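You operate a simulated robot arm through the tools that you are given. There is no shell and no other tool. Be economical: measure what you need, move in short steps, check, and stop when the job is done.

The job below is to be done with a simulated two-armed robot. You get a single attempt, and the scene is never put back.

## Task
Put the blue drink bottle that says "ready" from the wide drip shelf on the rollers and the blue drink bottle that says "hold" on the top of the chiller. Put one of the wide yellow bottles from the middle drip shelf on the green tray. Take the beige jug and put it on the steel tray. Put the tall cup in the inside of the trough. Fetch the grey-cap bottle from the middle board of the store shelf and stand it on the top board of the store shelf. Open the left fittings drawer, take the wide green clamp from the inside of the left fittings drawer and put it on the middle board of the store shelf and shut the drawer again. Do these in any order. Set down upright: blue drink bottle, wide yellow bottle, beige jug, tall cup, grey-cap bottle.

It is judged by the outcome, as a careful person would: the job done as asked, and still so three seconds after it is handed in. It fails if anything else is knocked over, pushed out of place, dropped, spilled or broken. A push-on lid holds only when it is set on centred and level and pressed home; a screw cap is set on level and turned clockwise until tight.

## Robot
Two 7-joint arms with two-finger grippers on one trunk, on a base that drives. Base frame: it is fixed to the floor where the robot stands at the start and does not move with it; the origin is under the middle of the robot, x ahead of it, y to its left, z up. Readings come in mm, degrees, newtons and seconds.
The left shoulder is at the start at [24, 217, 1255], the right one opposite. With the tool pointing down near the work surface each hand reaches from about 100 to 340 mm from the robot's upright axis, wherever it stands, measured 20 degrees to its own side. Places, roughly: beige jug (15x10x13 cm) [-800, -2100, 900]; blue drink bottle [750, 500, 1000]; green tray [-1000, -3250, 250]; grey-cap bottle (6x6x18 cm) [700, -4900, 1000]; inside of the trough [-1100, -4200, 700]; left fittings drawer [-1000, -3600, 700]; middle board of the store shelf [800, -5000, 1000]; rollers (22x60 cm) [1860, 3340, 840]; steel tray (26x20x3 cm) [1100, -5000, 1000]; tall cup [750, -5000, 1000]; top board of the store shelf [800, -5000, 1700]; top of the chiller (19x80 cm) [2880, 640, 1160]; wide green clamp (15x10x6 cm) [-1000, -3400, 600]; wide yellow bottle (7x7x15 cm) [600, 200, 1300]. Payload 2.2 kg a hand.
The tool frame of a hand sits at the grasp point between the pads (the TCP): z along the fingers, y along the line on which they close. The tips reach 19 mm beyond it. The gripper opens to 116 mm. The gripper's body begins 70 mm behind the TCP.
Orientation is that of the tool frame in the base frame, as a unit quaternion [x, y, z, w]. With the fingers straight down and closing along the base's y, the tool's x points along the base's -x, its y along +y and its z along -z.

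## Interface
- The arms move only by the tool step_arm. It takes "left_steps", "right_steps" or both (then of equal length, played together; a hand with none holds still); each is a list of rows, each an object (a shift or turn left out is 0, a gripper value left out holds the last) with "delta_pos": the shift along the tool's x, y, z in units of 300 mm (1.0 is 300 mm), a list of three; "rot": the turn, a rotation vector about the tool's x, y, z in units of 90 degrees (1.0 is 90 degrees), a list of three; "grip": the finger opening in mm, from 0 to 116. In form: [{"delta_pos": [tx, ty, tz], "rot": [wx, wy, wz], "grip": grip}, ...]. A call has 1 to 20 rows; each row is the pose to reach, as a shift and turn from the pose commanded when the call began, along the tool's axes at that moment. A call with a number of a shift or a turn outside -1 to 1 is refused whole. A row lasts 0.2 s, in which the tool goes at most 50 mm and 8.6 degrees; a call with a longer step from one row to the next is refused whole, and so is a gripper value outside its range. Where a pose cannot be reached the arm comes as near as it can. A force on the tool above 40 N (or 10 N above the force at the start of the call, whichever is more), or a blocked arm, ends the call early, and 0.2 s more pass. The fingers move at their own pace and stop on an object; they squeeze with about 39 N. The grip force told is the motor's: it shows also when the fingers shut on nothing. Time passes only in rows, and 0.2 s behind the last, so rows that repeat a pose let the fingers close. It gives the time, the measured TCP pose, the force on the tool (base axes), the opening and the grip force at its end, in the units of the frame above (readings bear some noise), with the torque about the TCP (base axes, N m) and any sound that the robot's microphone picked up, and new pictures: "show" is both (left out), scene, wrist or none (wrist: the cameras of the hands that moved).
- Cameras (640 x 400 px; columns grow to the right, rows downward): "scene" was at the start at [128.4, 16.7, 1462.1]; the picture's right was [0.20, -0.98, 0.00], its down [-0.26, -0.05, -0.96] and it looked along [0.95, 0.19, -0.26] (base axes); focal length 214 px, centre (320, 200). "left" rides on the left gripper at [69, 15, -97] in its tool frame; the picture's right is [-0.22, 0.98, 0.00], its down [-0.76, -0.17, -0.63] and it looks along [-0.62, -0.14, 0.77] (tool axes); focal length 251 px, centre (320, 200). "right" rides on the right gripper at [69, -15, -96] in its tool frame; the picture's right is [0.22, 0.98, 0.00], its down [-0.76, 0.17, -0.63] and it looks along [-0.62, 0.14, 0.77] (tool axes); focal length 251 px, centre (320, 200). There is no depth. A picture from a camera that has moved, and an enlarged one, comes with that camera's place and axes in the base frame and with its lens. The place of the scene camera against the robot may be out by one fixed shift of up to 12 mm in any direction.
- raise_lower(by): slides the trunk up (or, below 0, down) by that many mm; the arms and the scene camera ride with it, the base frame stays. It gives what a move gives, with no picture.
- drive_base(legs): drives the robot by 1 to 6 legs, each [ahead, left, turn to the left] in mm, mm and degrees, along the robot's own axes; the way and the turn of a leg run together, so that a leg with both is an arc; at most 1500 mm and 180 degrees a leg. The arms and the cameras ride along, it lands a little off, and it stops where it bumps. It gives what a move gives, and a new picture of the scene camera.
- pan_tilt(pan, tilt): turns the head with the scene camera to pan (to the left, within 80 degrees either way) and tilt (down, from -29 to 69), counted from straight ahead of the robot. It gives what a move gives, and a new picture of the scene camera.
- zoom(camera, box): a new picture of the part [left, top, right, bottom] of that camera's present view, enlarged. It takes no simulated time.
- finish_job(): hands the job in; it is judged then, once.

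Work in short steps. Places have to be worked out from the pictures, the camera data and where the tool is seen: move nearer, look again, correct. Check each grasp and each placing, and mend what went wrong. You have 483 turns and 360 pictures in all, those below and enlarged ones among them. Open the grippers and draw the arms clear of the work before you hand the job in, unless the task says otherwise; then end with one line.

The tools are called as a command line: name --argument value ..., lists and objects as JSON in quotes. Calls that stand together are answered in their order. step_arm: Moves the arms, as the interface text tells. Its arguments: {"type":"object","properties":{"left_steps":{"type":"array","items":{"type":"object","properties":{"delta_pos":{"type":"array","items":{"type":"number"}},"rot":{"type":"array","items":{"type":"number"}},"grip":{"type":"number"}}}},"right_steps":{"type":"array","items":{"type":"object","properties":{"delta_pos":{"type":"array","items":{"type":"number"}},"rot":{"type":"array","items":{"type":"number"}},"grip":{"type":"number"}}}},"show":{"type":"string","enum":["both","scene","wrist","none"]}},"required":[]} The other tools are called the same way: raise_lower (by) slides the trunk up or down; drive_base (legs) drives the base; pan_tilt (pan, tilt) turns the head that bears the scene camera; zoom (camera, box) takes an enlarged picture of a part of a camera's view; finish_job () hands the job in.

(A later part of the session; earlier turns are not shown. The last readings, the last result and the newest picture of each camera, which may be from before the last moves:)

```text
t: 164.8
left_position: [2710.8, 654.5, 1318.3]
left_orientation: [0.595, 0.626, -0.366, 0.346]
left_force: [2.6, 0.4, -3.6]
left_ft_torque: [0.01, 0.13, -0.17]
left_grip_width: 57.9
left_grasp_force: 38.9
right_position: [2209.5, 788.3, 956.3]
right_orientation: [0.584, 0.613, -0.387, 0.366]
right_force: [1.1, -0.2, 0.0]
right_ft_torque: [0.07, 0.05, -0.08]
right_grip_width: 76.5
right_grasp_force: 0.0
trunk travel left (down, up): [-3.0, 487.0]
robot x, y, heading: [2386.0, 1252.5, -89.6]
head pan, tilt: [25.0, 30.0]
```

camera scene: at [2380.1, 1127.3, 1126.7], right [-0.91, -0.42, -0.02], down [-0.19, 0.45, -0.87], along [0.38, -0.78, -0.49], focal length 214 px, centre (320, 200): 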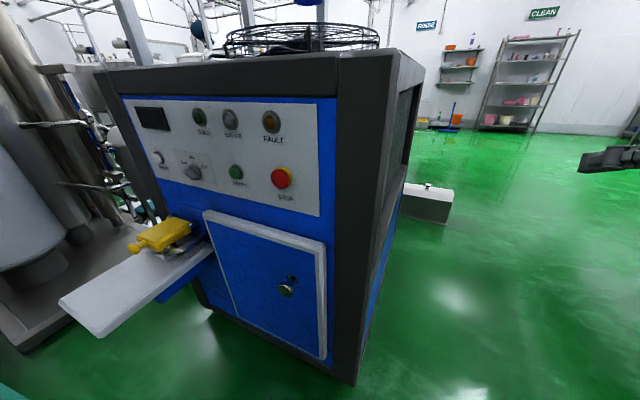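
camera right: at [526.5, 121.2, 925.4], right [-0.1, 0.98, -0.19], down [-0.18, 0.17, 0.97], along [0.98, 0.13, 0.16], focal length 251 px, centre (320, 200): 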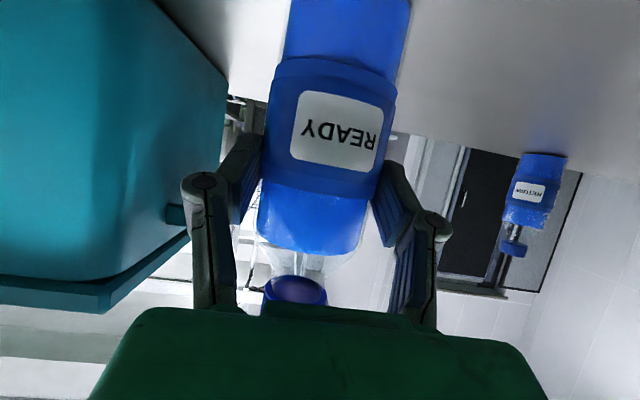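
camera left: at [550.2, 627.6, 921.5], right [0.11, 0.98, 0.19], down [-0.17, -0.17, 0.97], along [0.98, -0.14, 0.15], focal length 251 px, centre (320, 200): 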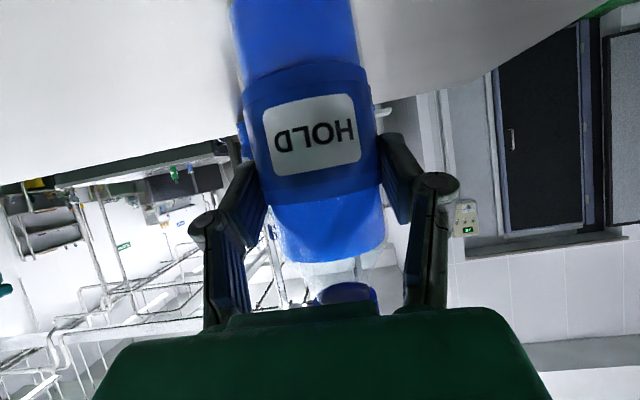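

Amplitude doesn't depend on height. I back away 250 mm to see whether the sway stops.

drive_base --legs '[[-250, 0, 0]]'

raise_lower --by 0

raise_lower --by 0

raise_lower --by 0

raise_lower --by 0

raise_lower --by 0

```text
t: 166.6
left_position: [2666.2, 900.3, 1324.2]
left_orientation: [0.602, 0.619, -0.359, 0.355]
left_force: [-0.7, 1.5, -1.6]
left_ft_torque: [0.01, -0.03, 0.04]
left_grip_width: 58.3
left_grasp_force: 39.4
right_position: [2176.6, 1036.5, 952.7]
right_orientation: [0.589, 0.608, -0.378, 0.375]
right_force: [-1.3, 0.2, -0.1]
right_ft_torque: [0.02, 0.01, 0.02]
right_grip_width: 76.2
right_grasp_force: 0.0
trunk travel left (down, up): [-3.0, 487.0]
robot x, y, heading: [2375.3, 1499.1, -89.8]
head pan, tilt: [25.0, 30.0]
camera scene: at [2412.5, 1374.1, 1040.7], right [-0.9, -0.43, 0.0], down [-0.22, 0.45, -0.86], along [0.37, -0.78, -0.5], focal length 214 px, centre (320, 200)
```

scene: 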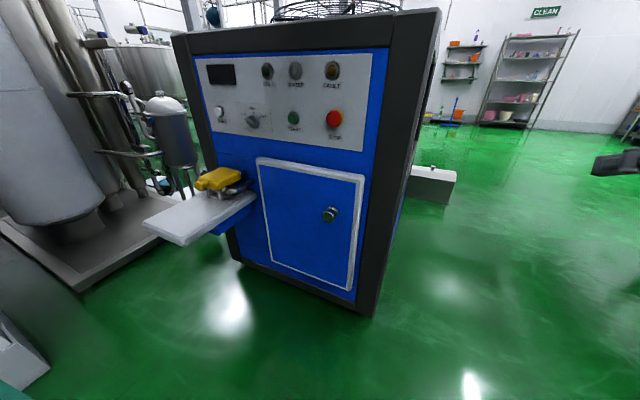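

```text
t: 167.1
left_position: [2688.8, 901.6, 1324.6]
left_orientation: [0.598, 0.623, -0.363, 0.351]
left_force: [3.0, 0.9, -3.2]
left_ft_torque: [0.07, 0.08, -0.17]
left_grip_width: 58.0
left_grasp_force: 38.8
right_position: [2194.6, 1038.2, 954.8]
right_orientation: [0.586, 0.609, -0.384, 0.372]
right_force: [1.5, -0.2, 0.4]
right_ft_torque: [0.02, 0.04, -0.04]
right_grip_width: 76.2
right_grasp_force: 0.1
trunk travel left (down, up): [-3.0, 487.0]
robot x, y, heading: [2378.3, 1503.6, -90.0]
head pan, tilt: [25.0, 30.0]
```

```text
t: 167.6
left_position: [2623.8, 902.5, 1333.1]
left_orientation: [0.608, 0.612, -0.354, 0.363]
left_force: [-2.0, 0.1, -2.6]
left_ft_torque: [0.1, -0.1, 0.18]
left_grip_width: 57.7
left_grasp_force: 38.9
right_position: [2148.8, 1038.5, 948.3]
right_orientation: [0.595, 0.601, -0.372, 0.383]
right_force: [-1.6, -0.4, 0.6]
right_ft_torque: [0.02, -0.03, 0.14]
right_grip_width: 75.9
right_grasp_force: 0.0
trunk travel left (down, up): [-3.0, 487.0]
robot x, y, heading: [2365.1, 1501.1, -90.0]
head pan, tilt: [25.0, 30.0]
```

```text
t: 168.1
left_position: [2672.1, 903.1, 1324.4]
left_orientation: [0.602, 0.619, -0.36, 0.354]
left_force: [1.4, 1.7, -4.4]
left_ft_torque: [0.02, 0.07, -0.06]
left_grip_width: 57.9
left_grasp_force: 38.6
right_position: [2183.4, 1036.3, 951.6]
right_orientation: [0.59, 0.608, -0.379, 0.373]
right_force: [0.7, 0.0, -0.4]
right_ft_torque: [-0.03, 0.02, -0.01]
right_grip_width: 75.9
right_grasp_force: 0.1
trunk travel left (down, up): [-3.0, 487.0]
robot x, y, heading: [2376.8, 1500.9, -89.9]
head pan, tilt: [25.0, 30.0]
```

```text
t: 168.6
left_position: [2669.5, 902.9, 1327.9]
left_orientation: [0.6, 0.62, -0.359, 0.354]
left_force: [1.2, 0.6, -4.4]
left_ft_torque: [0.05, 0.07, -0.07]
left_grip_width: 58.0
left_grasp_force: 38.8
right_position: [2180.7, 1038.4, 954.3]
right_orientation: [0.588, 0.606, -0.381, 0.376]
right_force: [0.9, 0.9, -0.1]
right_ft_torque: [0.02, 0.0, -0.08]
right_grip_width: 76.0
right_grasp_force: 0.1
trunk travel left (down, up): [-3.0, 487.0]
robot x, y, heading: [2378.6, 1501.5, -89.7]
head pan, tilt: [25.0, 30.0]
```

```text
t: 169.1
left_position: [2627.0, 901.8, 1332.1]
left_orientation: [0.608, 0.612, -0.354, 0.362]
left_force: [-2.3, -1.1, -4.3]
left_ft_torque: [0.1, -0.1, 0.13]
left_grip_width: 57.9
left_grasp_force: 38.8
right_position: [2151.1, 1037.2, 946.4]
right_orientation: [0.594, 0.602, -0.371, 0.382]
right_force: [-1.4, 0.6, -0.1]
right_ft_torque: [-0.01, -0.04, 0.07]
right_grip_width: 75.8
right_grasp_force: 0.0
trunk travel left (down, up): [-3.0, 487.0]
robot x, y, heading: [2367.9, 1502.4, -89.9]
head pan, tilt: [25.0, 30.0]
```

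Still swaying. I lower the left arm 200 mm (as in the state where it settled earlier) and sample.

step_arm --left_steps '[{"delta_pos": [0.13, 0, 0.06]}, {"delta_pos": [0.25, 0, 0.12]}, {"delta_pos": [0.375, 0, 0.18]}, {"delta_pos": [0.5, 0, 0.23]}, {"delta_pos": [0.58, 0, 0.25]}]' --show "none"

raise_lower --by 0

raise_lower --by 0

raise_lower --by 0

raise_lower --by 0

raise_lower --by 0

raise_lower --by 0

raise_lower --by 0

```text
t: 170.3
left_position: [2676.9, 920.3, 1133.6]
left_orientation: [0.6, 0.62, -0.364, 0.351]
left_force: [2.0, -0.2, -3.2]
left_ft_torque: [0.07, 0.03, -0.05]
left_grip_width: 57.9
left_grasp_force: 38.9
right_position: [2189.8, 1036.6, 956.2]
right_orientation: [0.587, 0.609, -0.382, 0.373]
right_force: [0.1, 0.3, -0.6]
right_ft_torque: [-0.04, 0.05, -0.05]
right_grip_width: 76.0
right_grasp_force: 0.0
trunk travel left (down, up): [-3.0, 487.0]
robot x, y, heading: [2376.0, 1499.1, -89.6]
head pan, tilt: [25.0, 30.0]
```

```text
t: 170.8
left_position: [2640.4, 921.5, 1140.9]
left_orientation: [0.605, 0.614, -0.355, 0.361]
left_force: [-3.0, -0.2, -2.7]
left_ft_torque: [0.08, -0.08, 0.08]
left_grip_width: 57.9
left_grasp_force: 38.9
right_position: [2158.4, 1037.8, 951.1]
right_orientation: [0.593, 0.602, -0.376, 0.38]
right_force: [-1.4, 0.4, 0.1]
right_ft_torque: [-0.01, -0.05, 0.04]
right_grip_width: 76.1
right_grasp_force: 0.0
trunk travel left (down, up): [-3.0, 487.0]
robot x, y, heading: [2368.3, 1501.0, -89.8]
head pan, tilt: [25.0, 30.0]
```

```text
t: 171.3
left_position: [2656.8, 919.8, 1137.5]
left_orientation: [0.603, 0.618, -0.358, 0.357]
left_force: [0.1, 0.4, -3.3]
left_ft_torque: [0.08, -0.02, 0.0]
left_grip_width: 57.8
left_grasp_force: 38.6
right_position: [2171.6, 1037.4, 951.0]
right_orientation: [0.592, 0.606, -0.377, 0.375]
right_force: [0.0, -0.1, -0.9]
right_ft_torque: [-0.01, 0.01, -0.01]
right_grip_width: 76.0
right_grasp_force: 0.0
trunk travel left (down, up): [-3.0, 487.0]
robot x, y, heading: [2370.3, 1500.6, -89.7]
head pan, tilt: [25.0, 30.0]
```

```text
t: 171.8
left_position: [2670.2, 919.1, 1135.0]
left_orientation: [0.6, 0.62, -0.36, 0.354]
left_force: [1.7, -0.6, -4.5]
left_ft_torque: [0.07, 0.01, -0.1]
left_grip_width: 58.1
left_grasp_force: 39.1
right_position: [2184.2, 1037.7, 953.7]
right_orientation: [0.589, 0.607, -0.382, 0.374]
right_force: [0.2, -0.9, 0.5]
right_ft_torque: [0.01, 0.01, -0.03]
right_grip_width: 75.5
right_grasp_force: 0.1
trunk travel left (down, up): [-3.0, 487.0]
robot x, y, heading: [2377.6, 1502.1, -89.7]
head pan, tilt: [25.0, 30.0]
```

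```text
t: 172.3
left_position: [2641.4, 920.9, 1141.7]
left_orientation: [0.606, 0.615, -0.355, 0.359]
left_force: [-0.7, -0.3, -4.2]
left_ft_torque: [0.04, -0.04, 0.08]
left_grip_width: 57.6
left_grasp_force: 39.1
right_position: [2160.3, 1037.6, 950.2]
right_orientation: [0.593, 0.603, -0.375, 0.38]
right_force: [-0.8, -0.2, 0.3]
right_ft_torque: [0.02, -0.03, 0.04]
right_grip_width: 76.0
right_grasp_force: 0.1
trunk travel left (down, up): [-3.0, 487.0]
robot x, y, heading: [2368.1, 1504.0, -89.9]
head pan, tilt: [25.0, 30.0]
```

```text
t: 172.8
left_position: [2664.3, 919.4, 1135.2]
left_orientation: [0.602, 0.618, -0.36, 0.355]
left_force: [0.5, -0.6, -3.0]
left_ft_torque: [0.04, 0.0, -0.03]
left_grip_width: 57.7
left_grasp_force: 38.7
right_position: [2177.9, 1037.8, 952.8]
right_orientation: [0.589, 0.608, -0.378, 0.375]
right_force: [0.6, -0.4, -0.2]
right_ft_torque: [-0.02, 0.03, -0.03]
right_grip_width: 75.8
right_grasp_force: 0.0
trunk travel left (down, up): [-3.0, 487.0]
robot x, y, heading: [2371.0, 1500.3, -89.9]
head pan, tilt: [25.0, 30.0]
```

```text
t: 173.3
left_position: [2659.7, 920.3, 1136.5]
left_orientation: [0.601, 0.618, -0.359, 0.357]
left_force: [0.4, -0.3, -3.1]
left_ft_torque: [0.03, 0.01, 0.01]
left_grip_width: 58.0
left_grasp_force: 39.6
right_position: [2173.9, 1039.7, 952.9]
right_orientation: [0.589, 0.606, -0.379, 0.377]
right_force: [-0.2, 0.3, 0.2]
right_ft_torque: [0.01, -0.01, -0.02]
right_grip_width: 76.0
right_grasp_force: 0.0
trunk travel left (down, up): [-3.0, 487.0]
robot x, y, heading: [2374.5, 1499.5, -90.0]
head pan, tilt: [25.0, 30.0]
```

```text
t: 173.8
left_position: [2647.4, 919.9, 1139.0]
left_orientation: [0.605, 0.616, -0.356, 0.359]
left_force: [0.1, 0.6, -2.8]
left_ft_torque: [0.05, -0.02, 0.03]
left_grip_width: 57.9
left_grasp_force: 38.8
right_position: [2164.8, 1038.6, 951.0]
right_orientation: [0.592, 0.604, -0.375, 0.379]
right_force: [0.2, 0.6, -0.5]
right_ft_torque: [0.01, 0.0, 0.03]
right_grip_width: 76.2
right_grasp_force: 0.1
trunk travel left (down, up): [-3.0, 487.0]
robot x, y, heading: [2370.5, 1501.2, -89.6]
head pan, tilt: [25.0, 30.0]
```

With the arm lower relative to the shoulder the sway damps out. So: lower the left arm 150 mm relative to the trunk, then raise the trunk instead.

step_arm --left_steps '[{"delta_pos": [0.1, 0, 0.058]}, {"delta_pos": [0.2, 0, 0.115]}, {"delta_pos": [0.3, 0, 0.173]}, {"delta_pos": [0.433, 0, 0.25]}, {"delta_pos": [0.433, 0, 0.25]}]' --show "none"

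raise_lower --by 150

raise_lower --by 140

raise_lower --by 0

raise_lower --by 0

raise_lower --by 0

raise_lower --by 0

raise_lower --by 0

```text
t: 175.0
left_position: [2658.1, 917.8, 987.3]
left_orientation: [0.602, 0.618, -0.359, 0.356]
left_force: [-0.7, 0.1, -4.4]
left_ft_torque: [0.05, 0.02, -0.04]
left_grip_width: 57.7
left_grasp_force: 38.6
right_position: [2175.0, 1038.0, 951.8]
right_orientation: [0.59, 0.606, -0.379, 0.376]
right_force: [0.4, 0.1, 0.0]
right_ft_torque: [-0.03, -0.02, 0.02]
right_grip_width: 75.8
right_grasp_force: 0.1
trunk travel left (down, up): [-3.0, 487.0]
robot x, y, heading: [2375.0, 1497.8, -89.7]
head pan, tilt: [25.0, 30.0]
```

```text
t: 176.7
left_position: [2653.2, 916.9, 1137.9]
left_orientation: [0.603, 0.617, -0.358, 0.357]
left_force: [0.0, 0.4, -3.4]
left_ft_torque: [0.06, 0.01, 0.0]
left_grip_width: 57.9
left_grasp_force: 39.2
right_position: [2172.6, 1036.9, 1101.6]
right_orientation: [0.59, 0.606, -0.377, 0.377]
right_force: [0.1, 0.3, -0.1]
right_ft_torque: [-0.01, -0.02, 0.01]
right_grip_width: 76.2
right_grasp_force: 0.1
trunk travel left (down, up): [-153.0, 337.0]
robot x, y, heading: [2372.6, 1506.3, -89.7]
head pan, tilt: [25.0, 30.0]
```

```text
t: 178.4
left_position: [2654.2, 916.6, 1277.9]
left_orientation: [0.603, 0.618, -0.358, 0.356]
left_force: [0.0, -0.1, -2.5]
left_ft_torque: [0.03, 0.02, 0.01]
left_grip_width: 58.2
left_grasp_force: 38.7
right_position: [2172.5, 1037.6, 1240.8]
right_orientation: [0.59, 0.606, -0.378, 0.377]
right_force: [-0.2, -0.8, 0.4]
right_ft_torque: [-0.02, 0.01, 0.0]
right_grip_width: 76.1
right_grasp_force: 0.1
trunk travel left (down, up): [-293.0, 197.0]
robot x, y, heading: [2375.6, 1498.8, -89.9]
head pan, tilt: [25.0, 30.0]
```

```text
t: 178.9
left_position: [2652.6, 916.9, 1277.0]
left_orientation: [0.603, 0.617, -0.358, 0.357]
left_force: [0.4, 0.4, -3.5]
left_ft_torque: [0.06, 0.0, -0.01]
left_grip_width: 58.1
left_grasp_force: 39.0
right_position: [2172.2, 1037.6, 1240.4]
right_orientation: [0.591, 0.606, -0.378, 0.376]
right_force: [0.9, 0.3, 0.4]
right_ft_torque: [0.0, 0.0, -0.02]
right_grip_width: 76.0
right_grasp_force: 0.2
trunk travel left (down, up): [-293.0, 197.0]
robot x, y, heading: [2377.1, 1502.9, -89.9]
head pan, tilt: [25.0, 30.0]
```

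```text
t: 179.4
left_position: [2653.9, 917.2, 1277.6]
left_orientation: [0.603, 0.618, -0.358, 0.356]
left_force: [0.4, 0.4, -4.4]
left_ft_torque: [0.07, 0.01, -0.01]
left_grip_width: 58.0
left_grasp_force: 38.1
right_position: [2172.0, 1037.9, 1241.0]
right_orientation: [0.591, 0.606, -0.377, 0.376]
right_force: [-0.7, -0.3, -0.4]
right_ft_torque: [-0.06, 0.0, 0.01]
right_grip_width: 75.7
right_grasp_force: 0.1
trunk travel left (down, up): [-293.0, 197.0]
robot x, y, heading: [2371.7, 1498.9, -89.4]
head pan, tilt: [25.0, 30.0]
```

```text
t: 179.9
left_position: [2653.8, 916.8, 1277.6]
left_orientation: [0.603, 0.617, -0.358, 0.356]
left_force: [0.8, -0.3, -4.4]
left_ft_torque: [0.07, 0.0, 0.02]
left_grip_width: 58.3
left_grasp_force: 39.2
right_position: [2172.3, 1037.9, 1241.4]
right_orientation: [0.591, 0.606, -0.377, 0.376]
right_force: [-0.3, -0.5, -0.2]
right_ft_torque: [0.01, 0.06, 0.01]
right_grip_width: 76.1
right_grasp_force: 0.1
trunk travel left (down, up): [-293.0, 197.0]
robot x, y, heading: [2372.5, 1501.0, -89.9]
head pan, tilt: [25.0, 30.0]
```

```text
t: 180.4
left_position: [2654.5, 916.9, 1278.3]
left_orientation: [0.603, 0.617, -0.358, 0.356]
left_force: [-0.4, -0.1, -3.0]
left_ft_torque: [0.08, -0.01, 0.06]
left_grip_width: 57.9
left_grasp_force: 39.0
right_position: [2173.5, 1037.1, 1241.3]
right_orientation: [0.59, 0.606, -0.377, 0.377]
right_force: [0.1, -0.4, 0.0]
right_ft_torque: [0.0, -0.03, 0.01]
right_grip_width: 76.1
right_grasp_force: 0.1
trunk travel left (down, up): [-293.0, 197.0]
robot x, y, heading: [2379.1, 1499.0, -90.0]
head pan, tilt: [25.0, 30.0]
```

```text
t: 180.9
left_position: [2653.8, 917.5, 1278.1]
left_orientation: [0.603, 0.617, -0.358, 0.356]
left_force: [-0.3, 0.1, -3.2]
left_ft_torque: [0.06, 0.02, -0.01]
left_grip_width: 57.9
left_grasp_force: 38.8
right_position: [2172.8, 1038.1, 1240.8]
right_orientation: [0.591, 0.606, -0.377, 0.377]
right_force: [-0.2, 0.5, 0.5]
right_ft_torque: [0.0, 0.0, 0.01]
right_grip_width: 75.9
right_grasp_force: 0.2
trunk travel left (down, up): [-293.0, 197.0]
robot x, y, heading: [2374.1, 1502.6, -90.0]
head pan, tilt: [25.0, 30.0]
```

Calm now. I raise 40 mm more and drive forward 280 mm to the spot.

raise_lower --by 40

drive_base --legs '[[140, 0, 0], [140, 0, 0]]'

zoom --camera "scene" --box '[200, 0, 440, 150]'

```text
t: 181.7
left_position: [2653.7, 917.1, 1317.8]
left_orientation: [0.603, 0.618, -0.358, 0.357]
left_force: [0.7, -0.4, -4.0]
left_ft_torque: [0.05, -0.01, -0.02]
left_grip_width: 57.7
left_grasp_force: 38.7
right_position: [2172.4, 1037.6, 1280.8]
right_orientation: [0.591, 0.606, -0.377, 0.376]
right_force: [-0.4, 0.0, -0.5]
right_ft_torque: [-0.04, -0.02, 0.01]
right_grip_width: 75.7
right_grasp_force: 0.0
trunk travel left (down, up): [-333.0, 157.0]
robot x, y, heading: [2375.5, 1500.2, -89.6]
head pan, tilt: [25.0, 30.0]
```

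```text
t: 184.0
left_position: [2650.9, 643.9, 1319.0]
left_orientation: [0.604, 0.615, -0.36, 0.357]
left_force: [-0.1, 0.1, -4.2]
left_ft_torque: [0.09, -0.01, 0.02]
left_grip_width: 58.1
left_grasp_force: 39.2
right_position: [2169.2, 767.7, 1282.9]
right_orientation: [0.592, 0.604, -0.379, 0.376]
right_force: [0.0, -0.1, 0.0]
right_ft_torque: [-0.02, 0.0, 0.0]
right_grip_width: 76.0
right_grasp_force: 0.2
trunk travel left (down, up): [-333.0, 157.0]
robot x, y, heading: [2372.4, 1229.1, -89.9]
head pan, tilt: [25.0, 30.0]
camera scene: at [2406.4, 1101.4, 1371.2], right [-0.91, -0.42, 0.0], down [-0.21, 0.45, -0.87], along [0.36, -0.79, -0.5], focal length 214 px, centre (320, 200)
```

scene: 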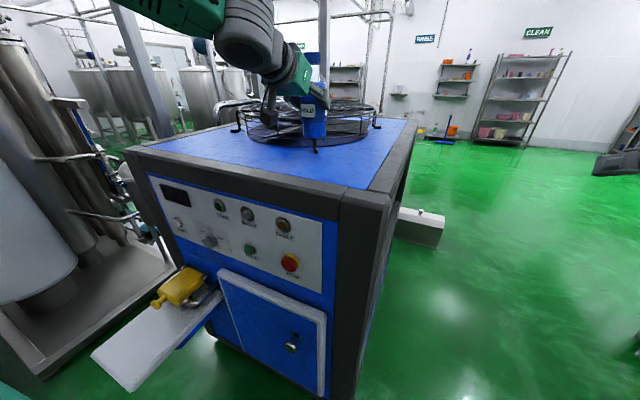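

```text
2.67 times, centred on (320, 75) of scene
camera zoom: at [2406.4, 1101.4, 1371.2], right [-0.91, -0.42, 0.0], down [-0.21, 0.45, -0.87], along [0.36, -0.79, -0.5], focal length 572 px, centre (320, 533)
```

zoom: 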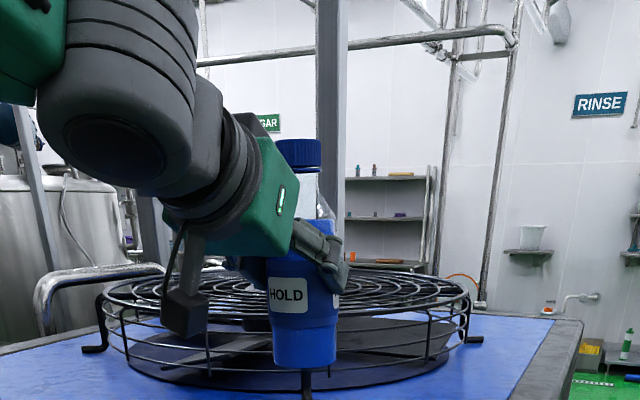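

No sway; bottle ≈(2651,644), fan foot at y≈496, so the spot is free. I lower ~58 mm then in 4 mm rows.

step_arm --left_steps '[{"delta_pos": [0.06, 0, 0.033]}, {"delta_pos": [0.12, 0, 0.066]}, {"delta_pos": [0.167, 0, 0.093]}, {"delta_pos": [0.167, 0, 0.093]}]' --show "none"

step_arm --left_steps '[{"delta_pos": [0.0115, 0, 0.0064]}, {"delta_pos": [0.023, 0, 0.0128]}, {"delta_pos": [0.0345, 0, 0.0192]}]' --show "wrist"

```text
t: 185.0
left_position: [2650.4, 648.1, 1263.1]
left_orientation: [0.604, 0.616, -0.36, 0.356]
left_force: [0.8, -0.3, -3.6]
left_ft_torque: [0.05, 0.02, 0.01]
left_grip_width: 58.0
left_grasp_force: 38.7
right_position: [2170.5, 768.3, 1278.8]
right_orientation: [0.593, 0.605, -0.378, 0.374]
right_force: [-0.3, 0.1, 0.3]
right_ft_torque: [-0.01, 0.01, -0.01]
right_grip_width: 75.9
right_grasp_force: 0.1
trunk travel left (down, up): [-333.0, 157.0]
robot x, y, heading: [2372.6, 1226.1, -90.1]
head pan, tilt: [25.0, 30.0]
```

```text
t: 185.8
left_position: [2648.6, 645.2, 1249.1]
left_orientation: [0.604, 0.616, -0.36, 0.356]
left_force: [0.3, 0.2, -3.2]
left_ft_torque: [0.05, 0.01, -0.03]
left_grip_width: 57.9
left_grasp_force: 38.6
right_position: [2170.5, 766.5, 1280.3]
right_orientation: [0.593, 0.605, -0.377, 0.374]
right_force: [-0.2, 0.2, -0.6]
right_ft_torque: [-0.02, -0.02, -0.02]
right_grip_width: 76.1
right_grasp_force: 0.1
trunk travel left (down, up): [-333.0, 157.0]
robot x, y, heading: [2370.4, 1225.7, -90.2]
head pan, tilt: [25.0, 30.0]
camera left: at [2662.6, 760.1, 1234.3], right [0.98, -0.09, 0.17], down [-0.16, 0.18, 0.97], along [-0.12, -0.98, 0.16], focal length 251 px, centre (320, 200)
```

left: 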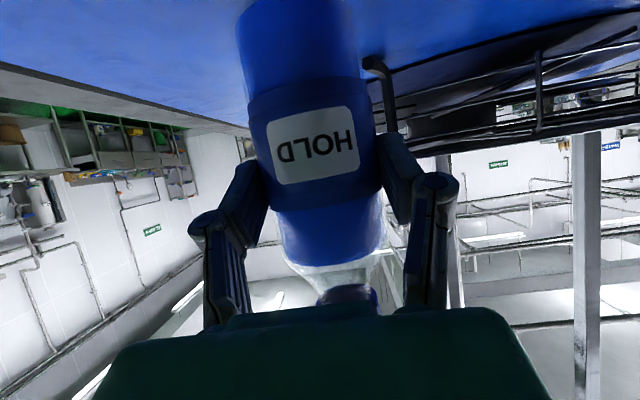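

Not yet touching; I continue down in 3 mm rows.

step_arm --left_steps '[{"delta_pos": [0.0087, 0, 0.005]}, {"delta_pos": [0.0173, 0, 0.01]}, {"delta_pos": [0.026, 0, 0.015]}, {"delta_pos": [0.0346, 0, 0.02]}]' --show "none"

```text
t: 186.8
left_position: [2647.8, 645.5, 1240.0]
left_orientation: [0.603, 0.614, -0.361, 0.359]
left_force: [2.3, -2.0, 11.8]
left_ft_torque: [-0.1, -0.51, -0.07]
left_grip_width: 57.8
left_grasp_force: 38.6
right_position: [2170.6, 768.2, 1281.3]
right_orientation: [0.593, 0.604, -0.378, 0.375]
right_force: [0.7, -0.4, 0.4]
right_ft_torque: [-0.01, -0.01, 0.0]
right_grip_width: 76.2
right_grasp_force: 0.0
trunk travel left (down, up): [-333.0, 157.0]
robot x, y, heading: [2372.2, 1228.5, -90.2]
head pan, tilt: [25.0, 30.0]
```

Contact. I release slowly.

step_arm --left_steps '[{"grip": 57}, {"grip": 60}, {"grip": 64}, {"grip": 70}, {"grip": 80}, {"grip": 90}, {"grip": 90}]' --show "wrist"

```text
t: 188.4
left_position: [2648.4, 644.2, 1237.1]
left_orientation: [0.603, 0.616, -0.359, 0.357]
left_force: [0.7, 0.8, 0.4]
left_ft_torque: [-0.01, 0.03, 0.01]
left_grip_width: 90.2
left_grasp_force: 0.0
right_position: [2168.5, 768.8, 1280.7]
right_orientation: [0.593, 0.604, -0.378, 0.375]
right_force: [-0.3, -0.6, -0.2]
right_ft_torque: [-0.02, 0.0, -0.01]
right_grip_width: 76.4
right_grasp_force: 0.1
trunk travel left (down, up): [-333.0, 157.0]
robot x, y, heading: [2378.2, 1228.9, -89.9]
head pan, tilt: [25.0, 30.0]
camera left: at [2662.0, 760.6, 1222.7], right [0.98, -0.09, 0.18], down [-0.16, 0.18, 0.97], along [-0.12, -0.98, 0.16], focal length 251 px, centre (320, 200)
```

left: 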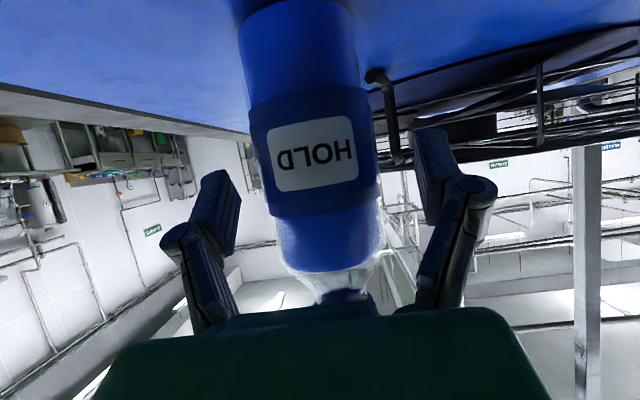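

Released and standing. I drive straight back 300 to withdraw, then check.

drive_base --legs '[[-150, 0, 0], [-250, 0, 0]]'

zoom --camera "scene" --box '[200, 40, 440, 190]'

```text
t: 191.1
left_position: [2649.4, 1036.6, 1237.4]
left_orientation: [0.604, 0.616, -0.358, 0.356]
left_force: [0.2, 0.6, 0.2]
left_ft_torque: [0.01, 0.0, -0.02]
left_grip_width: 90.0
left_grasp_force: 0.0
right_position: [2171.3, 1156.7, 1280.0]
right_orientation: [0.592, 0.606, -0.376, 0.375]
right_force: [0.0, 0.2, -1.3]
right_ft_torque: [-0.02, -0.01, 0.0]
right_grip_width: 75.8
right_grasp_force: 0.1
trunk travel left (down, up): [-333.0, 157.0]
robot x, y, heading: [2377.1, 1618.1, -90.1]
head pan, tilt: [25.0, 30.0]
camera scene: at [2407.2, 1489.5, 1370.9], right [-0.91, -0.42, 0.0], down [-0.21, 0.46, -0.86], along [0.37, -0.78, -0.5], focal length 214 px, centre (320, 200)
```

scene: 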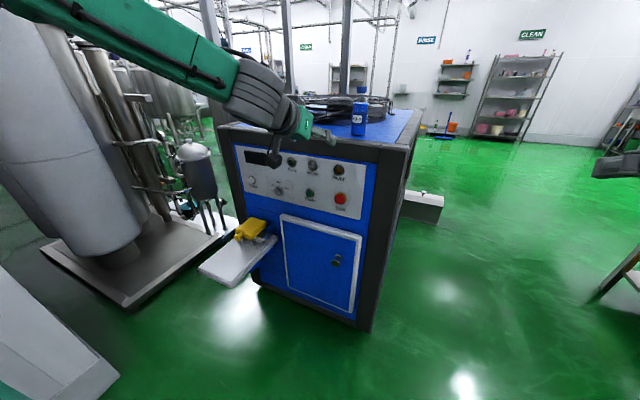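

```text
2.67 times, centred on (320, 115) of scene
camera zoom: at [2407.2, 1489.5, 1370.9], right [-0.91, -0.42, 0.0], down [-0.21, 0.46, -0.86], along [0.37, -0.78, -0.5], focal length 572 px, centre (320, 427)
```

zoom: 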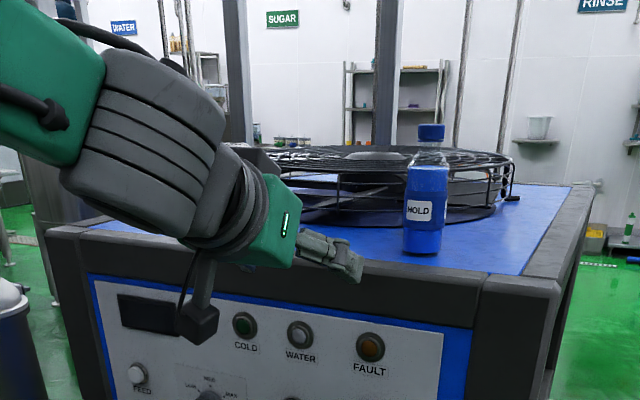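

HOLD is standing on the chiller. I lower the trunk, turn to heading 0, and back up along y≈1600 around the rack.

raise_lower --by -200

drive_base --legs '[[0, 0, 90], [-1250, 0, 0], [-1200, 0, 0]]'

```text
t: 193.3
left_position: [2649.8, 1038.8, 1039.2]
left_orientation: [0.603, 0.615, -0.36, 0.358]
left_force: [-0.4, 0.3, 0.8]
left_ft_torque: [-0.01, 0.04, 0.01]
left_grip_width: 89.9
left_grasp_force: 0.0
right_position: [2171.1, 1159.2, 1078.2]
right_orientation: [0.594, 0.605, -0.377, 0.373]
right_force: [0.6, 0.7, -0.5]
right_ft_torque: [0.0, -0.02, -0.01]
right_grip_width: 76.0
right_grasp_force: 0.0
trunk travel left (down, up): [-133.0, 357.0]
robot x, y, heading: [2372.8, 1619.6, -89.7]
head pan, tilt: [25.0, 30.0]
```

```text
t: 209.1
left_position: [500.2, 1920.9, 1039.6]
left_orientation: [0.003, 0.862, -0.008, 0.507]
left_force: [0.5, -0.5, 0.6]
left_ft_torque: [0.0, 0.01, 0.01]
left_grip_width: 90.0
left_grasp_force: 0.1
right_position: [366.1, 1446.5, 1077.8]
right_orientation: [0.002, 0.848, -0.008, 0.53]
right_force: [-0.2, -0.7, 0.6]
right_ft_torque: [0.0, 0.0, 0.03]
right_grip_width: 75.8
right_grasp_force: 0.0
trunk travel left (down, up): [-133.0, 357.0]
robot x, y, heading: [-89.4, 1660.5, -1.7]
head pan, tilt: [25.0, 30.0]
camera scene: at [31.9, 1692.4, 1171.1], right [0.4, -0.92, 0.0], down [-0.46, -0.2, -0.86], along [0.79, 0.34, -0.5], focal length 214 px, centre (320, 200)
```

scene: 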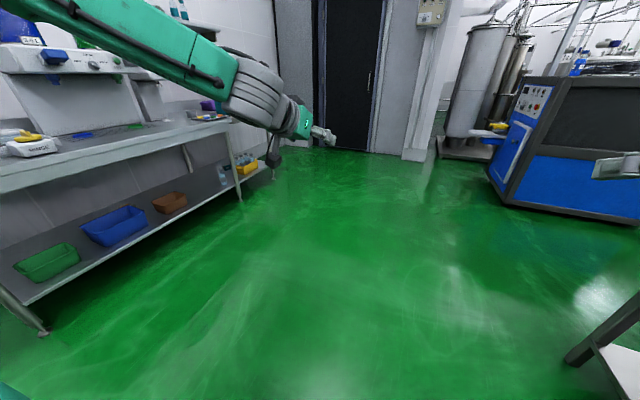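

I back 150 more, straighten, and strafe right toward the yellow bottle with the trunk low.

drive_base --legs '[[-170, 0, 1.7], [0, -700, 0], [0, -560, 0]]'

raise_lower --by 240

pan_tilt --pan -10 --tilt 15

```text
t: 216.8
left_position: [308.0, 678.8, 1042.7]
left_orientation: [-0.004, 0.861, 0.0, 0.508]
left_force: [0.1, 0.4, 0.6]
left_ft_torque: [0.05, -0.01, 0.03]
left_grip_width: 90.1
left_grasp_force: 0.1
right_position: [185.8, 200.9, 1076.0]
right_orientation: [-0.004, 0.849, 0.0, 0.528]
right_force: [0.5, -1.0, 0.1]
right_ft_torque: [0.03, 0.0, 0.01]
right_grip_width: 76.1
right_grasp_force: 0.2
trunk travel left (down, up): [-133.0, 357.0]
robot x, y, heading: [-268.5, 413.6, -0.3]
head pan, tilt: [25.0, 30.0]
camera scene: at [-152.2, 438.8, 1171.3], right [0.42, -0.91, -0.01], down [-0.46, -0.2, -0.87], along [0.79, 0.36, -0.5], focal length 214 px, centre (320, 200)
```

scene: 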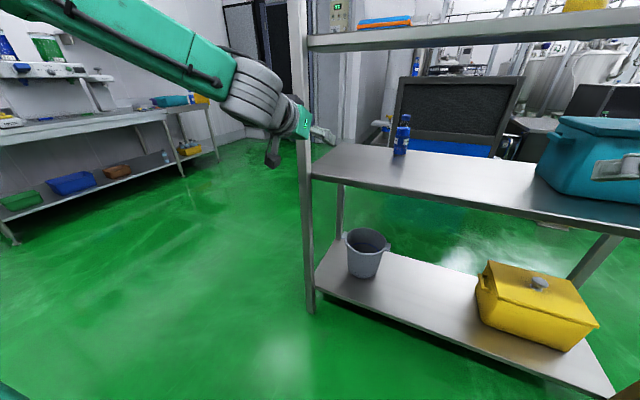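

```text
t: 219.3
left_position: [307.5, 683.5, 1280.6]
left_orientation: [-0.006, 0.861, -0.002, 0.508]
left_force: [0.1, -1.2, 0.2]
left_ft_torque: [0.02, 0.01, -0.01]
left_grip_width: 90.1
left_grasp_force: 0.1
right_position: [186.4, 205.4, 1315.1]
right_orientation: [-0.006, 0.85, -0.002, 0.527]
right_force: [-0.5, 0.4, -0.9]
right_ft_torque: [0.01, 0.02, 0.01]
right_grip_width: 76.0
right_grasp_force: 0.0
trunk travel left (down, up): [-373.0, 117.0]
robot x, y, heading: [-268.5, 412.7, -0.2]
head pan, tilt: [25.0, 30.0]
```

```text
t: 220.3
left_position: [308.0, 684.2, 1281.9]
left_orientation: [-0.005, 0.861, -0.003, 0.509]
left_force: [-0.6, 0.0, 0.0]
left_ft_torque: [0.01, -0.03, 0.02]
left_grip_width: 89.8
left_grasp_force: 0.1
right_position: [186.3, 206.3, 1316.8]
right_orientation: [-0.006, 0.85, -0.003, 0.527]
right_force: [0.5, 0.4, -0.7]
right_ft_torque: [-0.01, 0.02, 0.02]
right_grip_width: 76.0
right_grasp_force: 0.0
trunk travel left (down, up): [-373.0, 117.0]
robot x, y, heading: [-271.6, 411.6, -0.6]
head pan, tilt: [-10.0, 15.0]
camera scene: at [-141.7, 391.4, 1435.2], right [-0.18, -0.98, 0.0], down [-0.26, 0.05, -0.97], along [0.95, -0.17, -0.26], focal length 214 px, centre (320, 200)
```

scene: 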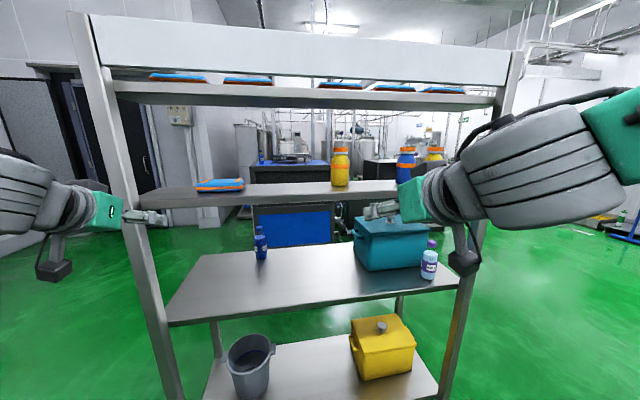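

Yellow bottle ≈(640,175) on shelf z≈1275. I extend the right hand (open) and retract the left.

step_arm --left_steps '[{"delta_pos": [0.03, 0, -0.053]}, {"delta_pos": [0.06, 0, -0.105]}, {"delta_pos": [0.09, 0, -0.16]}, {"delta_pos": [0.116, 0, -0.21]}, {"delta_pos": [0.116, 0, -0.21]}]' --right_steps '[{"delta_pos": [-0.08, 0, 0.12], "grip": 116}, {"delta_pos": [-0.16, 0, 0.24]}, {"delta_pos": [-0.24, 0, 0.36]}, {"delta_pos": [-0.31, 0, 0.46]}, {"delta_pos": [-0.357, 0, 0.53]}]' --show "none"

drive_base --legs '[[100, -25, 0.5]]'

zoom --camera "right" --box '[0, 0, 640, 400]'

```text
t: 221.5
left_position: [237.0, 686.2, 1281.6]
left_orientation: [-0.006, 0.861, -0.004, 0.508]
left_force: [-0.3, 0.9, 0.3]
left_ft_torque: [-0.01, -0.01, -0.01]
left_grip_width: 90.0
left_grasp_force: 0.1
right_position: [379.1, 211.3, 1343.5]
right_orientation: [-0.007, 0.849, -0.003, 0.529]
right_force: [0.3, 0.3, 0.0]
right_ft_torque: [0.01, 0.01, -0.02]
right_grip_width: 115.7
right_grasp_force: 0.2
trunk travel left (down, up): [-373.0, 117.0]
robot x, y, heading: [-270.0, 414.3, -0.4]
head pan, tilt: [-10.0, 15.0]
```

```text
t: 222.7
left_position: [331.2, 677.1, 1280.1]
left_orientation: [-0.012, 0.861, -0.005, 0.509]
left_force: [-0.2, -1.1, -0.1]
left_ft_torque: [0.03, -0.02, -0.01]
left_grip_width: 90.1
left_grasp_force: 0.0
right_position: [477.6, 205.3, 1346.2]
right_orientation: [-0.014, 0.848, -0.004, 0.529]
right_force: [-0.1, 1.3, 0.4]
right_ft_torque: [-0.02, 0.03, -0.03]
right_grip_width: 116.3
right_grasp_force: 0.0
trunk travel left (down, up): [-373.0, 117.0]
robot x, y, heading: [-172.0, 393.6, 0.6]
head pan, tilt: [-10.0, 15.0]
camera scene: at [-43.9, 382.5, 1435.4], right [-0.17, -0.99, 0.01], down [-0.26, 0.04, -0.97], along [0.95, -0.16, -0.26], focal length 214 px, centre (320, 200)
```

scene: 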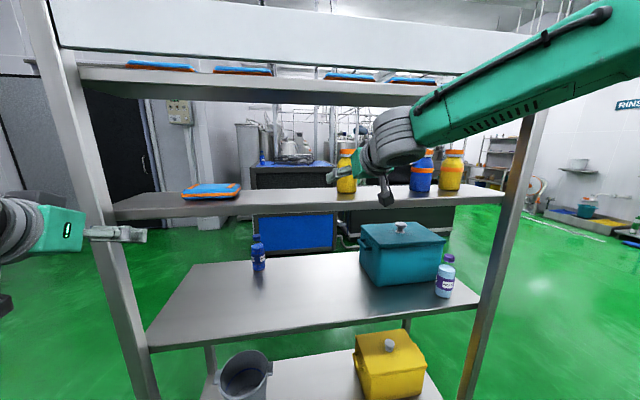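

```text
1.00 times, centred on (320, 200) of right (not enlarged: the box is as wide or as high as the picture)
camera zoom: at [360.6, 188.3, 1328.5], right [-0.11, 0.97, -0.21], down [-0.24, 0.18, 0.95], along [0.96, 0.16, 0.21], focal length 251 px, centre (320, 200)
```

zoom: 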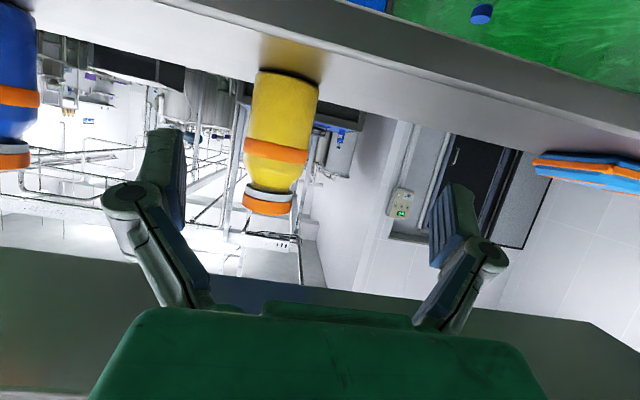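

Bottle ≈(638,173). I shift the right hand -33 in y and extend 60, then drive 100 forward.

step_arm --right_steps '[{"delta_pos": [-0.03, -0.06, 0.06]}, {"delta_pos": [-0.06, -0.11, 0.12]}, {"delta_pos": [-0.089, -0.11, 0.18]}, {"delta_pos": [-0.089, -0.11, 0.18]}]' --show "none"

drive_base --legs '[[95, 0, -0.6]]'

zoom --camera "right" --box '[0, 0, 640, 400]'

```text
t: 223.7
left_position: [327.2, 679.7, 1280.2]
left_orientation: [-0.013, 0.86, -0.005, 0.51]
left_force: [0.4, 1.2, 0.0]
left_ft_torque: [-0.02, -0.03, -0.04]
left_grip_width: 90.2
left_grasp_force: 0.0
right_position: [535.7, 176.4, 1349.1]
right_orientation: [-0.015, 0.847, -0.003, 0.531]
right_force: [-0.1, 0.7, 0.5]
right_ft_torque: [-0.03, 0.03, -0.09]
right_grip_width: 115.9
right_grasp_force: 0.2
trunk travel left (down, up): [-373.0, 117.0]
robot x, y, heading: [-169.4, 390.4, 0.2]
head pan, tilt: [-10.0, 15.0]
```

```text
t: 224.8
left_position: [426.9, 660.0, 1282.9]
left_orientation: [-0.006, 0.861, -0.004, 0.509]
left_force: [0.2, -0.4, -0.3]
left_ft_torque: [-0.01, -0.01, 0.01]
left_grip_width: 90.1
left_grasp_force: 0.0
right_position: [627.1, 154.6, 1347.5]
right_orientation: [-0.006, 0.848, -0.004, 0.53]
right_force: [0.0, 0.8, 0.4]
right_ft_torque: [-0.02, -0.01, -0.01]
right_grip_width: 116.0
right_grasp_force: 0.1
trunk travel left (down, up): [-373.0, 117.0]
robot x, y, heading: [-75.2, 386.5, -0.5]
head pan, tilt: [-10.0, 15.0]
camera scene: at [48.9, 373.4, 1435.5], right [-0.18, -0.98, 0.0], down [-0.26, 0.04, -0.97], along [0.95, -0.18, -0.26], focal length 214 px, centre (320, 200)
```

scene: 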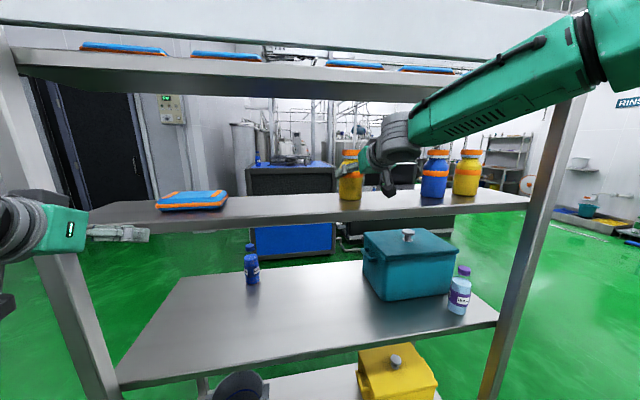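

```text
1.00 times, centred on (320, 200) of right (not enlarged: the box is as wide or as high as the picture)
camera zoom: at [510.3, 137.2, 1329.1], right [-0.1, 0.97, -0.2], down [-0.24, 0.18, 0.96], along [0.97, 0.15, 0.21], focal length 251 px, centre (320, 200)
```

zoom: 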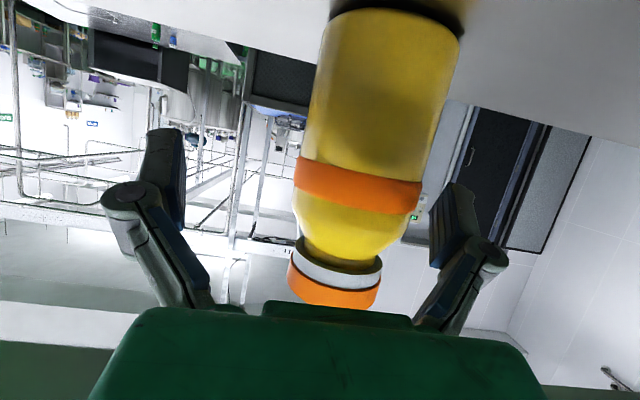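

The bottle is 22 mm to +y and ~22 mm ahead. I shift, advance, and close.

step_arm --right_steps '[{"delta_pos": [0, 0.04, 0]}, {"delta_pos": [0, 0.073, 0]}, {"delta_pos": [-0.016, 0.073, 0.035]}, {"delta_pos": [-0.033, 0.073, 0.066]}, {"delta_pos": [-0.033, 0.073, 0.066], "grip": 90}, {"delta_pos": [-0.033, 0.073, 0.066], "grip": 50}, {"delta_pos": [-0.033, 0.073, 0.066], "grip": 50}, {"delta_pos": [-0.033, 0.073, 0.066], "grip": 50}]' --show "wrist"

```text
t: 226.6
left_position: [423.7, 658.7, 1284.0]
left_orientation: [-0.005, 0.86, -0.003, 0.511]
left_force: [0.7, -0.3, -0.9]
left_ft_torque: [0.02, 0.0, 0.0]
left_grip_width: 90.0
left_grasp_force: 0.1
right_position: [648.4, 172.6, 1347.1]
right_orientation: [-0.006, 0.848, -0.002, 0.531]
right_force: [-0.2, 0.2, 0.9]
right_ft_torque: [0.29, 0.02, 0.02]
right_grip_width: 65.4
right_grasp_force: 39.1
trunk travel left (down, up): [-373.0, 117.0]
robot x, y, heading: [-77.5, 389.7, -0.3]
head pan, tilt: [-10.0, 15.0]
camera right: at [531.1, 157.0, 1329.1], right [-0.1, 0.97, -0.2], down [-0.24, 0.17, 0.96], along [0.97, 0.15, 0.22], focal length 251 px, centre (320, 200)
```

right: 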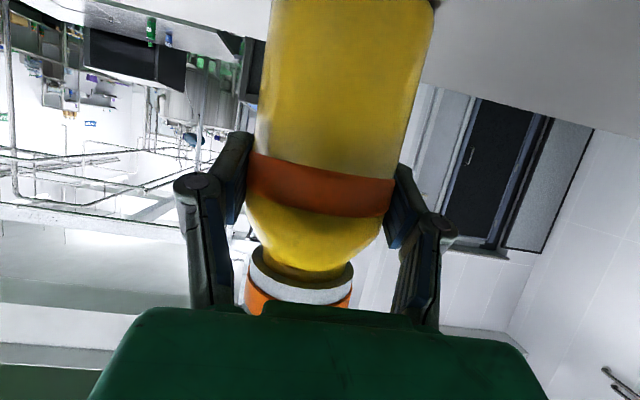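

It's gripped near the shoulder taper; I reopen, lower 16 mm and regrip on the straight body.

step_arm --right_steps '[{"grip": 80}, {"grip": 100}, {"delta_pos": [0.024, 0, 0.012], "grip": 100}, {"delta_pos": [0.048, 0, 0.024], "grip": 100}, {"delta_pos": [0.048, 0, 0.024], "grip": 60}, {"delta_pos": [0.048, 0, 0.024], "grip": 50}, {"delta_pos": [0.048, 0, 0.024], "grip": 50}, {"delta_pos": [0.048, 0, 0.024], "grip": 50}]' --show "none"

raise_lower --by 30

zoom --camera "right" --box '[0, 0, 640, 400]'

```text
t: 228.4
left_position: [424.3, 656.8, 1284.9]
left_orientation: [-0.005, 0.86, -0.002, 0.51]
left_force: [0.4, -0.4, -0.1]
left_ft_torque: [-0.01, -0.02, 0.03]
left_grip_width: 89.9
left_grasp_force: 0.0
right_position: [648.7, 172.1, 1332.5]
right_orientation: [-0.006, 0.847, -0.001, 0.531]
right_force: [1.0, -1.6, 5.1]
right_ft_torque: [0.11, 0.01, -0.03]
right_grip_width: 65.4
right_grasp_force: 39.1
trunk travel left (down, up): [-373.0, 117.0]
robot x, y, heading: [-76.4, 392.9, -0.2]
head pan, tilt: [-10.0, 15.0]
```

```text
t: 229.2
left_position: [426.1, 658.3, 1313.0]
left_orientation: [-0.004, 0.861, -0.003, 0.509]
left_force: [-0.9, -0.3, -0.2]
left_ft_torque: [0.0, 0.01, 0.01]
left_grip_width: 90.0
left_grasp_force: 0.0
right_position: [649.4, 172.3, 1360.6]
right_orientation: [-0.006, 0.848, -0.002, 0.531]
right_force: [-0.3, 0.8, -3.7]
right_ft_torque: [0.02, 0.03, 0.0]
right_grip_width: 65.1
right_grasp_force: 39.2
trunk travel left (down, up): [-403.0, 87.0]
robot x, y, heading: [-78.4, 393.3, -0.5]
head pan, tilt: [-10.0, 15.0]
```

```text
1.00 times, centred on (320, 200) of right (not enlarged: the box is as wide or as high as the picture)
camera zoom: at [532.2, 156.4, 1342.6], right [-0.1, 0.97, -0.2], down [-0.24, 0.17, 0.96], along [0.97, 0.15, 0.21], focal length 251 px, centre (320, 200)
```

zoom: 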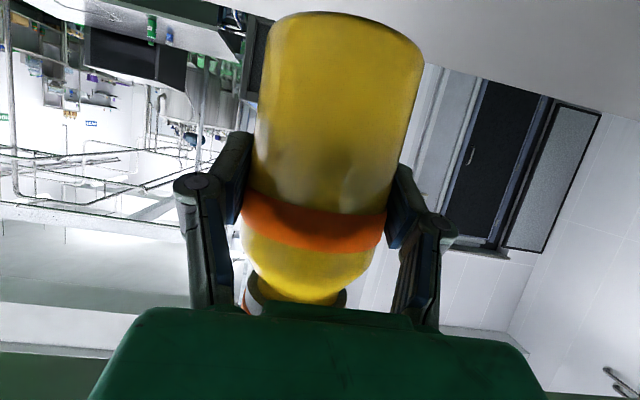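

Yellow bottle held firmly. I back out, lower the trunk, and turn to face -y.

drive_base --legs '[[-200, 0, 0], [-150, 0, 0]]'

raise_lower --by -300

drive_base --legs '[[0, 0, -90]]'

pan_tilt --pan -35 --tilt 15

```text
t: 231.7
left_position: [71.0, 661.5, 1311.9]
left_orientation: [-0.007, 0.861, -0.002, 0.508]
left_force: [0.2, -0.5, 0.5]
left_ft_torque: [0.0, 0.02, 0.0]
left_grip_width: 89.8
left_grasp_force: 0.0
right_position: [297.4, 177.4, 1360.4]
right_orientation: [-0.007, 0.848, -0.002, 0.529]
right_force: [0.0, -0.2, -3.6]
right_ft_torque: [-0.01, 0.0, -0.02]
right_grip_width: 65.2
right_grasp_force: 39.2
trunk travel left (down, up): [-403.0, 87.0]
robot x, y, heading: [-433.8, 397.4, -0.2]
head pan, tilt: [-10.0, 15.0]
camera scene: at [-299.8, 373.4, 1464.7], right [-0.18, -0.98, 0.0], down [-0.26, 0.04, -0.96], along [0.95, -0.17, -0.27], focal length 214 px, centre (320, 200)
```

scene: 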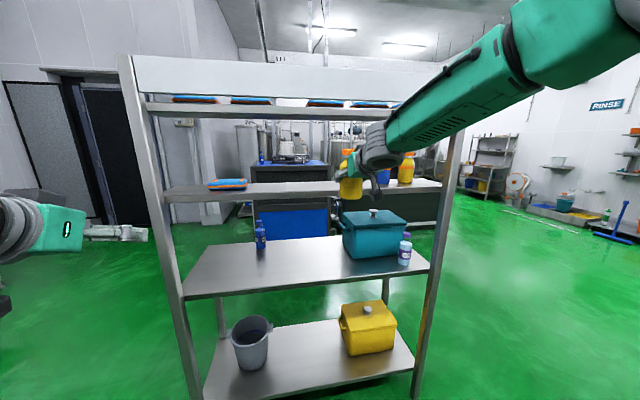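

```text
t: 234.7
left_position: [64.6, 661.4, 1014.3]
left_orientation: [-0.008, 0.86, -0.001, 0.511]
left_force: [0.4, -0.1, -0.6]
left_ft_torque: [0.01, 0.0, 0.0]
left_grip_width: 89.9
left_grasp_force: 0.0
right_position: [290.4, 176.3, 1064.3]
right_orientation: [-0.009, 0.847, -0.001, 0.531]
right_force: [-0.3, 0.9, -5.1]
right_ft_torque: [-0.01, 0.02, 0.01]
right_grip_width: 65.3
right_grasp_force: 39.0
trunk travel left (down, up): [-103.0, 387.0]
robot x, y, heading: [-430.4, 392.4, -0.2]
head pan, tilt: [-10.0, 15.0]
```

```text
t: 238.9
left_position: [-148.6, -100.7, 1013.0]
left_orientation: [0.595, 0.621, -0.359, 0.362]
left_force: [0.3, 0.4, 0.2]
left_ft_torque: [-0.02, 0.0, -0.03]
left_grip_width: 90.0
left_grasp_force: 0.0
right_position: [-627.6, -338.0, 1064.3]
right_orientation: [0.587, 0.612, -0.372, 0.377]
right_force: [0.9, -0.9, -4.5]
right_ft_torque: [0.05, 0.01, -0.04]
right_grip_width: 65.3
right_grasp_force: 38.8
trunk travel left (down, up): [-103.0, 387.0]
robot x, y, heading: [-433.0, 393.0, -88.7]
head pan, tilt: [-10.0, 15.0]
camera scene: at [-436.3, 252.7, 1165.1], right [-0.99, 0.15, 0.01], down [0.03, 0.26, -0.97], along [-0.15, -0.95, -0.26], focal length 214 px, centre (320, 200)
```

scene: 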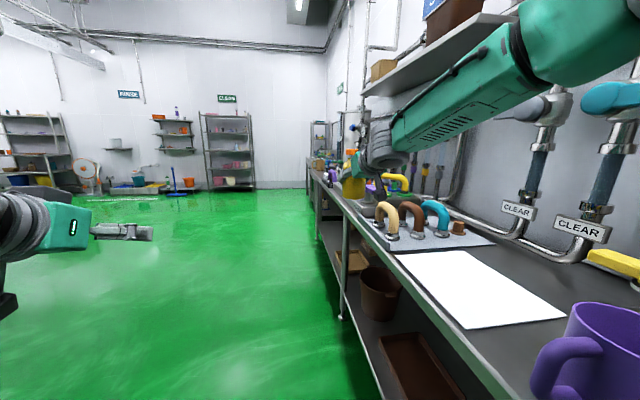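

```text
t: 239.8
left_position: [-170.8, -97.2, 1020.5]
left_orientation: [0.599, 0.616, -0.353, 0.37]
left_force: [-0.9, 0.8, 0.3]
left_ft_torque: [-0.01, -0.05, 0.07]
left_grip_width: 90.1
left_grasp_force: 0.0
right_position: [-650.2, -335.1, 1063.4]
right_orientation: [0.59, 0.608, -0.367, 0.384]
right_force: [-1.1, -0.2, -3.3]
right_ft_torque: [0.02, -0.03, 0.05]
right_grip_width: 65.0
right_grasp_force: 39.2
trunk travel left (down, up): [-103.0, 387.0]
robot x, y, heading: [-432.7, 389.2, -88.6]
head pan, tilt: [-35.0, 15.0]
camera scene: at [-489.9, 267.4, 1165.2], right [-0.83, 0.56, 0.0], down [0.14, 0.22, -0.97], along [-0.54, -0.8, -0.26], focal length 214 px, centre (320, 200)
```

scene: 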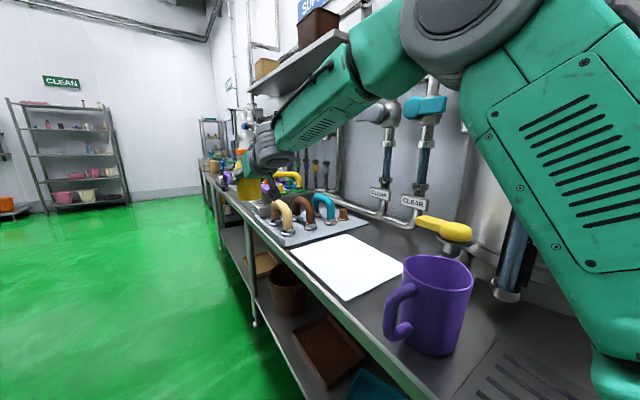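

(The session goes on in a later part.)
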